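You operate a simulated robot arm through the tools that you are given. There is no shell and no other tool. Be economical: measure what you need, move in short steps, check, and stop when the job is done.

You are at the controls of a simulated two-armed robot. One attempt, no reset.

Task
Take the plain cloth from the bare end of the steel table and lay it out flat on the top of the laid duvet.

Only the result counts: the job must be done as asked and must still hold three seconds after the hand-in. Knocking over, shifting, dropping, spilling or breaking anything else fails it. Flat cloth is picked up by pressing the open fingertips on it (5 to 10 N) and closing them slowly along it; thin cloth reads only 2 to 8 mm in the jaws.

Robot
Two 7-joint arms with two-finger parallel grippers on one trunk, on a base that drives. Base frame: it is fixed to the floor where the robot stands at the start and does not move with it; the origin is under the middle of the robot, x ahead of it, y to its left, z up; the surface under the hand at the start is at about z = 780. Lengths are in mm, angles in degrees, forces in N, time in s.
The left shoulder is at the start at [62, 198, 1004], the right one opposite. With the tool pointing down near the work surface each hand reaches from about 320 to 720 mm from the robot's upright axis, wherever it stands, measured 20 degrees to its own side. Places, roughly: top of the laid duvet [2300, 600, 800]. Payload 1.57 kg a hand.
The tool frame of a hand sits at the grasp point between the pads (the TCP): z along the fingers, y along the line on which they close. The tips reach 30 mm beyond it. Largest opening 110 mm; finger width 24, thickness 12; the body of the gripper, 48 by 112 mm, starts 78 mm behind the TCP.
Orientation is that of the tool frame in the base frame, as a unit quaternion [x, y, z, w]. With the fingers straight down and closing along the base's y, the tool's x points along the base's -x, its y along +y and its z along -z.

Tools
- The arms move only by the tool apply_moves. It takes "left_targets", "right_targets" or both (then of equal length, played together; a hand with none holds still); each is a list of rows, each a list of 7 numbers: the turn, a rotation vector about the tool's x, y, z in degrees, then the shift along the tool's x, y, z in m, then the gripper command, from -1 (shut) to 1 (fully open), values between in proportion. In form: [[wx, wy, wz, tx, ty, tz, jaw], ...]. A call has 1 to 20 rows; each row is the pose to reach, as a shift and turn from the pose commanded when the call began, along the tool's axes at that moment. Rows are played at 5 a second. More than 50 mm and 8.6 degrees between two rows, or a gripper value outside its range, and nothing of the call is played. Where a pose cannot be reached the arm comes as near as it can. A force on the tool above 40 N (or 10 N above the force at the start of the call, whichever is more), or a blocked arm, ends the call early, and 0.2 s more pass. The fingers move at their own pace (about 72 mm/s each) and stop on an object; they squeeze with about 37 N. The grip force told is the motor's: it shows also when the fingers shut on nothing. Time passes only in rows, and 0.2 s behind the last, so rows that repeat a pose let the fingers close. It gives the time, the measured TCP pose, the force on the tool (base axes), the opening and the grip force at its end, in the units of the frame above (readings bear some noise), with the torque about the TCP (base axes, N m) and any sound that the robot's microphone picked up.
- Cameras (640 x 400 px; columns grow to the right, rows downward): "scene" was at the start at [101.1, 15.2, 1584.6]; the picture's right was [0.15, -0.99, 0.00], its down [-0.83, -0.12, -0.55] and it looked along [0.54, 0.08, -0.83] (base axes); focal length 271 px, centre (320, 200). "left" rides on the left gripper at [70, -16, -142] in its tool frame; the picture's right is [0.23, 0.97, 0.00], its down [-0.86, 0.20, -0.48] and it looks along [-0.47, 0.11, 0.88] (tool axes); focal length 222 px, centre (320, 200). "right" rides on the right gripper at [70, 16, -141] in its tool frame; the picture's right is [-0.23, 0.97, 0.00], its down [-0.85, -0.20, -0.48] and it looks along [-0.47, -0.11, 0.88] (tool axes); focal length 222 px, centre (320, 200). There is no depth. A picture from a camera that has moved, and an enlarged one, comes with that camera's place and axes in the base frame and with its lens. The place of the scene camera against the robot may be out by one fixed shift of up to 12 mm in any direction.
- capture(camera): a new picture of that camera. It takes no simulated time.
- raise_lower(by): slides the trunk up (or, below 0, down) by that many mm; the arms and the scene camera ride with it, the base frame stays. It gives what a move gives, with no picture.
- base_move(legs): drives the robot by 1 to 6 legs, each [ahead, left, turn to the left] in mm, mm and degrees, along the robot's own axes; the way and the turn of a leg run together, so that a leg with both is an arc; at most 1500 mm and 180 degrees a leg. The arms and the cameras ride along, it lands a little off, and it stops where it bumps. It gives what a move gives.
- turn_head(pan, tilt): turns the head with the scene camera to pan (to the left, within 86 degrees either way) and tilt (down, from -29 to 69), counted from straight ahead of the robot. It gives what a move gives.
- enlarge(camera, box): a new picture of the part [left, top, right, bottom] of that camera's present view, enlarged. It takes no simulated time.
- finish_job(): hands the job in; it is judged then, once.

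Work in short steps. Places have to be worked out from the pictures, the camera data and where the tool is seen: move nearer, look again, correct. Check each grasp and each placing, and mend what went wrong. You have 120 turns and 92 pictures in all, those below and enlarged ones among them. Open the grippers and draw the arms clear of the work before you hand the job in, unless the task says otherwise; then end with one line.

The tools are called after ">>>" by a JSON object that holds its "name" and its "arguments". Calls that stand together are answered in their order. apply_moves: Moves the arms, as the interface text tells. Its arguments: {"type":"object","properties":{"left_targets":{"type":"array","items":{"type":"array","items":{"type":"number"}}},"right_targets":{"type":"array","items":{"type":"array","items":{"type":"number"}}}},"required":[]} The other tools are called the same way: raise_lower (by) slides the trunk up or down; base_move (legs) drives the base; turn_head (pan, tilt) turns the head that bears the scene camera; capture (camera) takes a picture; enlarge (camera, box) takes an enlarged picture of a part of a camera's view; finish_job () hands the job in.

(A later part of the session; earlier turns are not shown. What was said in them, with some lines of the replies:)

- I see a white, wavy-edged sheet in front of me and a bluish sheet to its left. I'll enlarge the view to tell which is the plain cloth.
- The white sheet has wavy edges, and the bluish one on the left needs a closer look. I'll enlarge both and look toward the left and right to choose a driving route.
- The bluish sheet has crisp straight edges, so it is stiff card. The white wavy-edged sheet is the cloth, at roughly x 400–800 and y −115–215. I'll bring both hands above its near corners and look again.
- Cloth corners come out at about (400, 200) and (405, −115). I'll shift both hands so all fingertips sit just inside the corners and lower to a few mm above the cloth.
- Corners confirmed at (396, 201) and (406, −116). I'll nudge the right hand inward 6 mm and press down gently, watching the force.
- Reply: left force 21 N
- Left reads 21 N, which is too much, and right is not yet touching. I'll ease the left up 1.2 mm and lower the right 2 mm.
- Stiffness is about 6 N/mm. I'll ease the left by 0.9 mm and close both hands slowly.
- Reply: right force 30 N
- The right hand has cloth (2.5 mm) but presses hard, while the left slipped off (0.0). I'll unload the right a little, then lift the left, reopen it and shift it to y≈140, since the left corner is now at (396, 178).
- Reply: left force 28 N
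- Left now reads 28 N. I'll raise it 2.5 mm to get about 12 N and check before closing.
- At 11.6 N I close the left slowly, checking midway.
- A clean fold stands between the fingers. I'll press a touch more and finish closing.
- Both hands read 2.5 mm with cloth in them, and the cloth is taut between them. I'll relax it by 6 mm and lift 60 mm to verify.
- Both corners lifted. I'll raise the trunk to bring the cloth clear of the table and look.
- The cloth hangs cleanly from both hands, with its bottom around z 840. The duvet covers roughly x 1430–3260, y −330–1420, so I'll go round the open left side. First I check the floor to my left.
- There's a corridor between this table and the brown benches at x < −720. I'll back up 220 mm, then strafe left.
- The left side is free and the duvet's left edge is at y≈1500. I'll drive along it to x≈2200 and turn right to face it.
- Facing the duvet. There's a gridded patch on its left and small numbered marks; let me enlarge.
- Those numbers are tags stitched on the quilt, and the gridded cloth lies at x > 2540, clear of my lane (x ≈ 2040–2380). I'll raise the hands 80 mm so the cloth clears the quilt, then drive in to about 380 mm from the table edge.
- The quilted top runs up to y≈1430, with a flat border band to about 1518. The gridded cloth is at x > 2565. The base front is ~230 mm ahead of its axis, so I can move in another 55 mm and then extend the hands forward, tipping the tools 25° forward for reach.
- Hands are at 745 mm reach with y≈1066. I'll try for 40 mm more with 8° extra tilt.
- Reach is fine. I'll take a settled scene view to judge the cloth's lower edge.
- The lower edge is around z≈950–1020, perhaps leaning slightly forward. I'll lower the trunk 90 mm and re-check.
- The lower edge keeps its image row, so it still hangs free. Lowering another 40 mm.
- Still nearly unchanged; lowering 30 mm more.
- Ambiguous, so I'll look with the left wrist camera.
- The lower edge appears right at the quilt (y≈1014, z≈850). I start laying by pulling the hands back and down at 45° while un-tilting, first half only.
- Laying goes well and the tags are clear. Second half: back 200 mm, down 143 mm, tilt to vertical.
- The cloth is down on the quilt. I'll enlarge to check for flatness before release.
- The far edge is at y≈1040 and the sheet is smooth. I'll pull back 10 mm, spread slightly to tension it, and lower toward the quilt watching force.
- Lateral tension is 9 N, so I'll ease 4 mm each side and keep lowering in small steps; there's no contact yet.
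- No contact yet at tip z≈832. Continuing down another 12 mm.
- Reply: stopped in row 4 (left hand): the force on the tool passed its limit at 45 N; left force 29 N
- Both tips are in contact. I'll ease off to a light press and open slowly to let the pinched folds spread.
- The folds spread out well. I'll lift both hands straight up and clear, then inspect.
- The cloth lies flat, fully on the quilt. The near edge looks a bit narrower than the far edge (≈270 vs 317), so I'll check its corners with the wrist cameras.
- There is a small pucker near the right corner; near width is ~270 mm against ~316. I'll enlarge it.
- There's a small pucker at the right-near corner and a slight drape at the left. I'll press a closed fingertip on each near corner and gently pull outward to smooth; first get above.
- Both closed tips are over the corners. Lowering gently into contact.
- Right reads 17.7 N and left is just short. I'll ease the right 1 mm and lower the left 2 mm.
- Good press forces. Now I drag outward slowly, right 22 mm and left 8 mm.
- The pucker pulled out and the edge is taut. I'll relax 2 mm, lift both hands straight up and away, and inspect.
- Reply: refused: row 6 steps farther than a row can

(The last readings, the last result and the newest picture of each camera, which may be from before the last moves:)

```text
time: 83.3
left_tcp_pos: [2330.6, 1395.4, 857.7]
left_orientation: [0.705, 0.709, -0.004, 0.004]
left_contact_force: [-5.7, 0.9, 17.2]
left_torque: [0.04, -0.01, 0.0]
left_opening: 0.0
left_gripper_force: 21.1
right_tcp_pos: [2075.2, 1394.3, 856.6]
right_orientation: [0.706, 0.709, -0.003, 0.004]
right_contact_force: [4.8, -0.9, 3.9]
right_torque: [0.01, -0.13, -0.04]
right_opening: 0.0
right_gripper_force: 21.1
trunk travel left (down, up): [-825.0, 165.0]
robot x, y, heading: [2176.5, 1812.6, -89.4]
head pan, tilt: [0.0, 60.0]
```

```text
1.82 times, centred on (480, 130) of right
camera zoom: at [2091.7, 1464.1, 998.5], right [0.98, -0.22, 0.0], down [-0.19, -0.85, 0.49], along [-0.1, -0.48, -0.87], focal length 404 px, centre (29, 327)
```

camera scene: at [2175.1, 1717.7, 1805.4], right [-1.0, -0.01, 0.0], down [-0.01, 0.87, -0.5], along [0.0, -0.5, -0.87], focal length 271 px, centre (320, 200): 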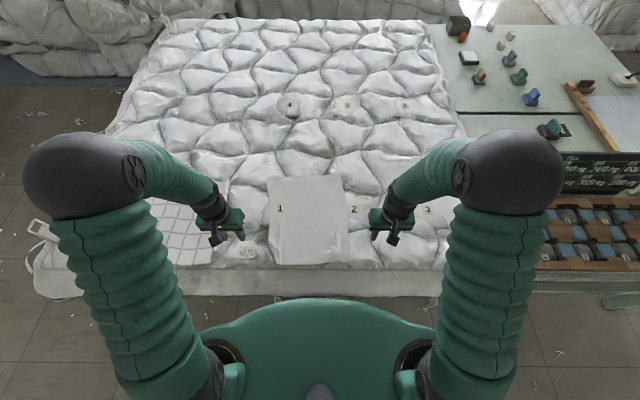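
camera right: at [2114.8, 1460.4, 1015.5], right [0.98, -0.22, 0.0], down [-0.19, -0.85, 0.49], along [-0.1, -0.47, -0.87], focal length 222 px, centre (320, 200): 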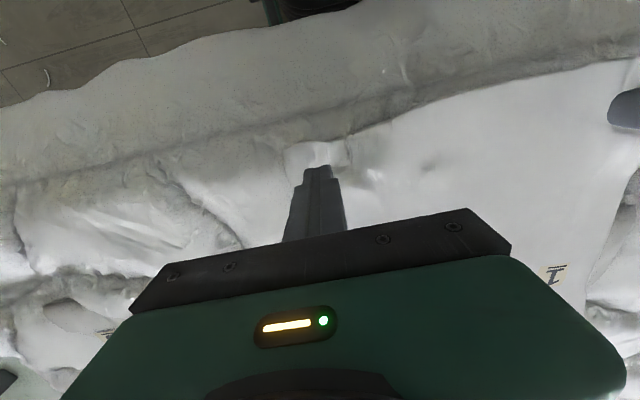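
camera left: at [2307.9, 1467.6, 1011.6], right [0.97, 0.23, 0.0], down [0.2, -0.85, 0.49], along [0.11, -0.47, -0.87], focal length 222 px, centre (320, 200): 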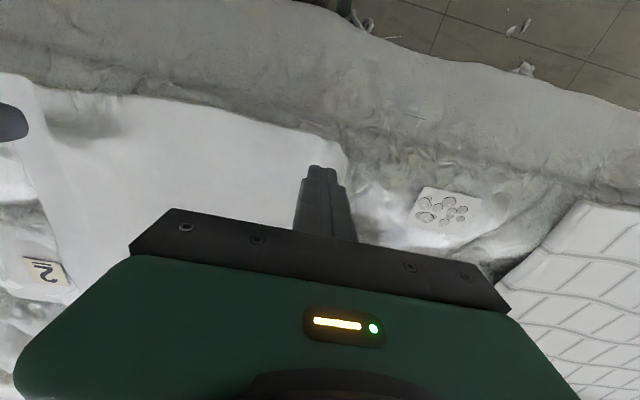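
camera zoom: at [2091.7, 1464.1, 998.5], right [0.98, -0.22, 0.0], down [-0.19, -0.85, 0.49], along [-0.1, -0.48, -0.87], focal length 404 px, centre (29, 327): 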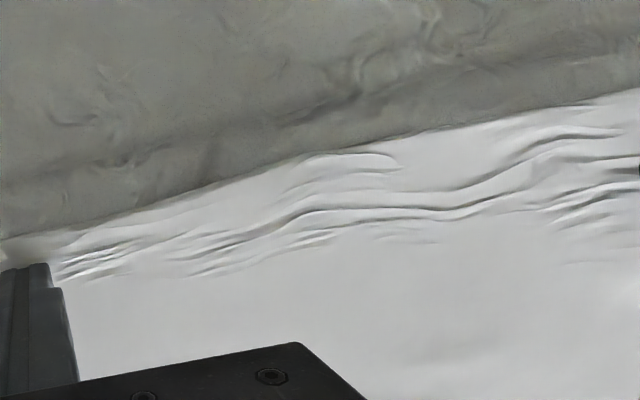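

The move was refused (step too large), and tension wrinkles show along the edge. I'll relax 4 mm each side before lifting, with smaller steps.

>>> {"name": "apply_moves", "arguments": {"left_targets": [[0, 0, 0, 0, -0.002, 0, -1], [0, 0, 0, 0, -0.004, 0, -1], [0, 0, 0, 0, -0.004, -0.01, -1], [0, 0, 0, 0, -0.004, -0.04, -1], [0, 0, 0, 0, -0.004, -0.08, -1], [0, 0, 0, 0, -0.004, -0.12, -1], [0, 0, 0, 0, 0.025, -0.15, -1], [0, 0, 0, 0, 0.06, -0.17, -1], [0, 0, 0, 0, 0.1, -0.19, -1]], "right_targets": [[0, 0, 0, 0, 0.002, 0, -1], [0, 0, 0, 0, 0.004, 0, -1], [0, 0, 0, 0, 0.004, -0.01, -1], [0, 0, 0, 0, 0.004, -0.04, -1], [0, 0, 0, 0, 0.004, -0.08, -1], [0, 0, 0, 0, 0.004, -0.12, -1], [0, 0, 0, 0, -0.025, -0.15, -1], [0, 0, 0, 0, -0.06, -0.17, -1], [0, 0, 0, 0, -0.1, -0.19, -1]]}}

>>> {"name": "enlarge", "arguments": {"camera": "scene", "box": [220, 140, 420, 280]}}

>>> {"name": "enlarge", "arguments": {"camera": "left", "box": [0, 20, 320, 240]}}

>>> {"name": "enlarge", "arguments": {"camera": "right", "box": [320, 20, 640, 240]}}

```text
time: 85.3
left_tcp_pos: [2433.7, 1396.7, 1045.3]
left_orientation: [0.705, 0.709, -0.003, 0.004]
left_contact_force: [-0.1, -0.7, 0.6]
left_torque: [0.01, 0.04, -0.03]
left_opening: 0.2
left_gripper_force: 21.6
right_tcp_pos: [1974.7, 1397.4, 1047.8]
right_orientation: [0.705, 0.709, -0.003, 0.003]
right_contact_force: [0.7, 1.0, -0.2]
right_torque: [0.04, 0.0, -0.01]
right_opening: 0.0
right_gripper_force: 21.3
trunk travel left (down, up): [-825.0, 165.0]
robot x, y, heading: [2175.8, 1812.2, -89.6]
head pan, tilt: [0.0, 60.0]
```

```text
2.86 times, centred on (320, 210) of scene
camera zoom: at [2175.0, 1717.8, 1805.4], right [-1.0, -0.01, 0.0], down [-0.01, 0.87, -0.5], along [0.0, -0.5, -0.87], focal length 775 px, centre (320, 171)
```

zoom: 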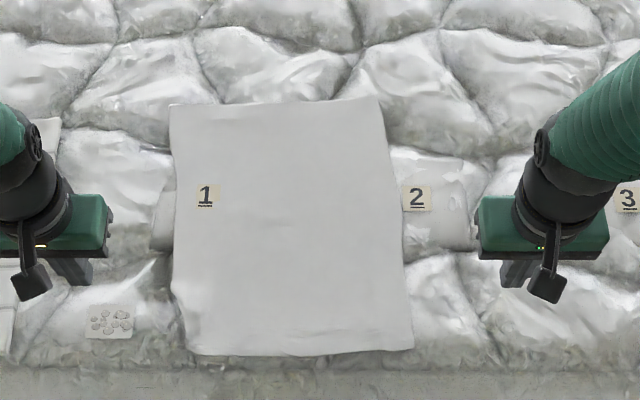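

```text
1.82 times, centred on (160, 130) of left
camera zoom: at [2417.9, 1469.4, 1186.6], right [0.97, 0.23, 0.0], down [0.2, -0.85, 0.49], along [0.11, -0.48, -0.87], focal length 404 px, centre (611, 327)
```

zoom: 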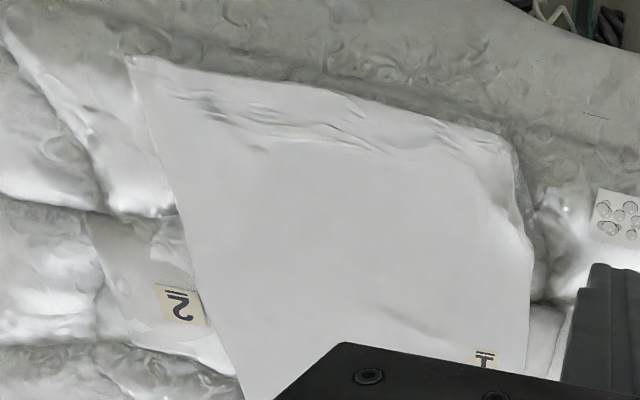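

```text
1.82 times, centred on (480, 130) of right
camera zoom: at [1990.4, 1467.4, 1189.4], right [0.98, -0.22, 0.0], down [-0.19, -0.85, 0.49], along [-0.1, -0.47, -0.87], focal length 404 px, centre (29, 327)
```

zoom: 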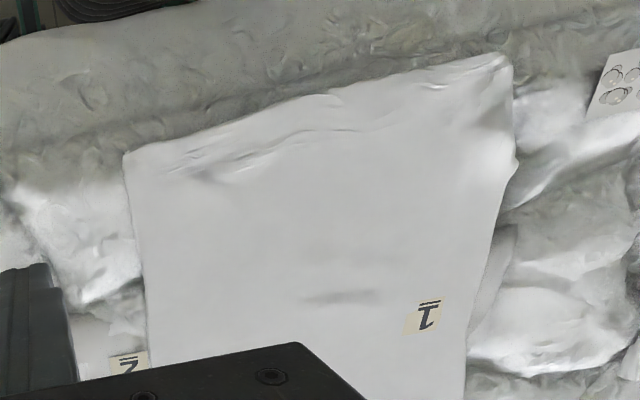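

The cloth now lies flat, wholly on the quilted top, with the grid cloth and bead card untouched. I'll open the grippers, raise the arms and back away.

>>> {"name": "apply_moves", "arguments": {"left_targets": [[0, 0, 0, 0, 0, -0.03, -0.5], [0, 0, 0, 0, 0, -0.07, 0], [0, 0, 0, 0, 0, -0.1, 0.5], [0, 0, 0, 0, 0, -0.1, 0.8]], "right_targets": [[0, 0, 0, 0, 0, -0.03, -0.5], [0, 0, 0, 0, 0, -0.07, 0], [0, 0, 0, 0, 0, -0.1, 0.5], [0, 0, 0, 0, 0, -0.1, 0.8]]}}

>>> {"name": "base_move", "arguments": {"legs": [[-300, 0, 0]]}}

>>> {"name": "capture", "arguments": {"camera": "scene"}}

```text
time: 86.3
left_tcp_pos: [2434.0, 1398.7, 1144.5]
left_orientation: [0.705, 0.709, -0.003, 0.003]
left_contact_force: [-1.1, 0.4, 0.9]
left_torque: [-0.03, 0.01, 0.02]
left_opening: 99.0
left_gripper_force: 0.0
right_tcp_pos: [1974.5, 1393.4, 1145.0]
right_orientation: [0.704, 0.71, -0.003, 0.004]
right_contact_force: [0.7, -0.7, 0.3]
right_torque: [0.02, -0.02, 0.01]
right_opening: 99.0
right_gripper_force: 0.0
trunk travel left (down, up): [-825.0, 165.0]
robot x, y, heading: [2178.5, 1815.7, -89.6]
head pan, tilt: [0.0, 60.0]
```

```text
time: 88.4
left_tcp_pos: [2434.7, 1707.0, 1144.6]
left_orientation: [0.702, 0.712, -0.001, 0.002]
left_contact_force: [0.8, -0.1, -0.1]
left_torque: [-0.01, 0.02, -0.02]
left_opening: 99.0
left_gripper_force: 0.1
right_tcp_pos: [1975.1, 1695.5, 1145.4]
right_orientation: [0.702, 0.712, -0.002, 0.002]
right_contact_force: [0.4, 0.8, -0.1]
right_torque: [0.0, 0.03, 0.01]
right_opening: 98.9
right_gripper_force: 0.2
trunk travel left (down, up): [-825.0, 165.0]
robot x, y, heading: [2173.2, 2119.0, -89.1]
head pan, tilt: [0.0, 60.0]
```

```text
27 pictures are left
camera scene: at [2172.5, 2017.7, 1805.1], right [-1.0, -0.01, 0.0], down [-0.01, 0.87, -0.5], along [0.01, -0.5, -0.87], focal length 271 px, centre (320, 200)
```

scene: 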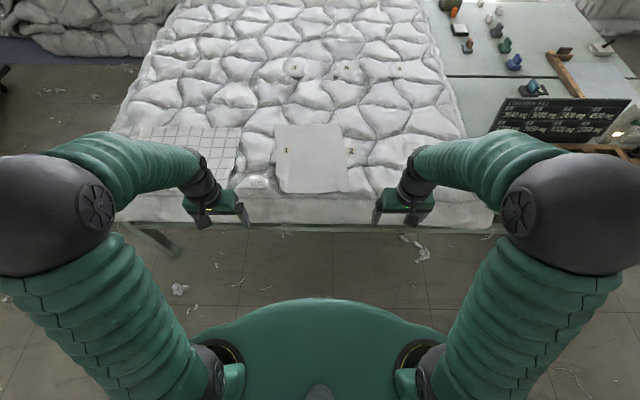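

The cloth lies flat on top of the duvet, the arms are clear and nothing else has moved. I'm handing in.

>>> {"name": "finish_job", "arguments": {}}

```text
The job is handed in.
```

The plain cloth from the bare end of the steel table now lies flat on top of the laid duvet, at its near-left side; only slight wrinkles remain at its near edge, nothing else moved in the pictures, and the grippers are open with the arms clear.
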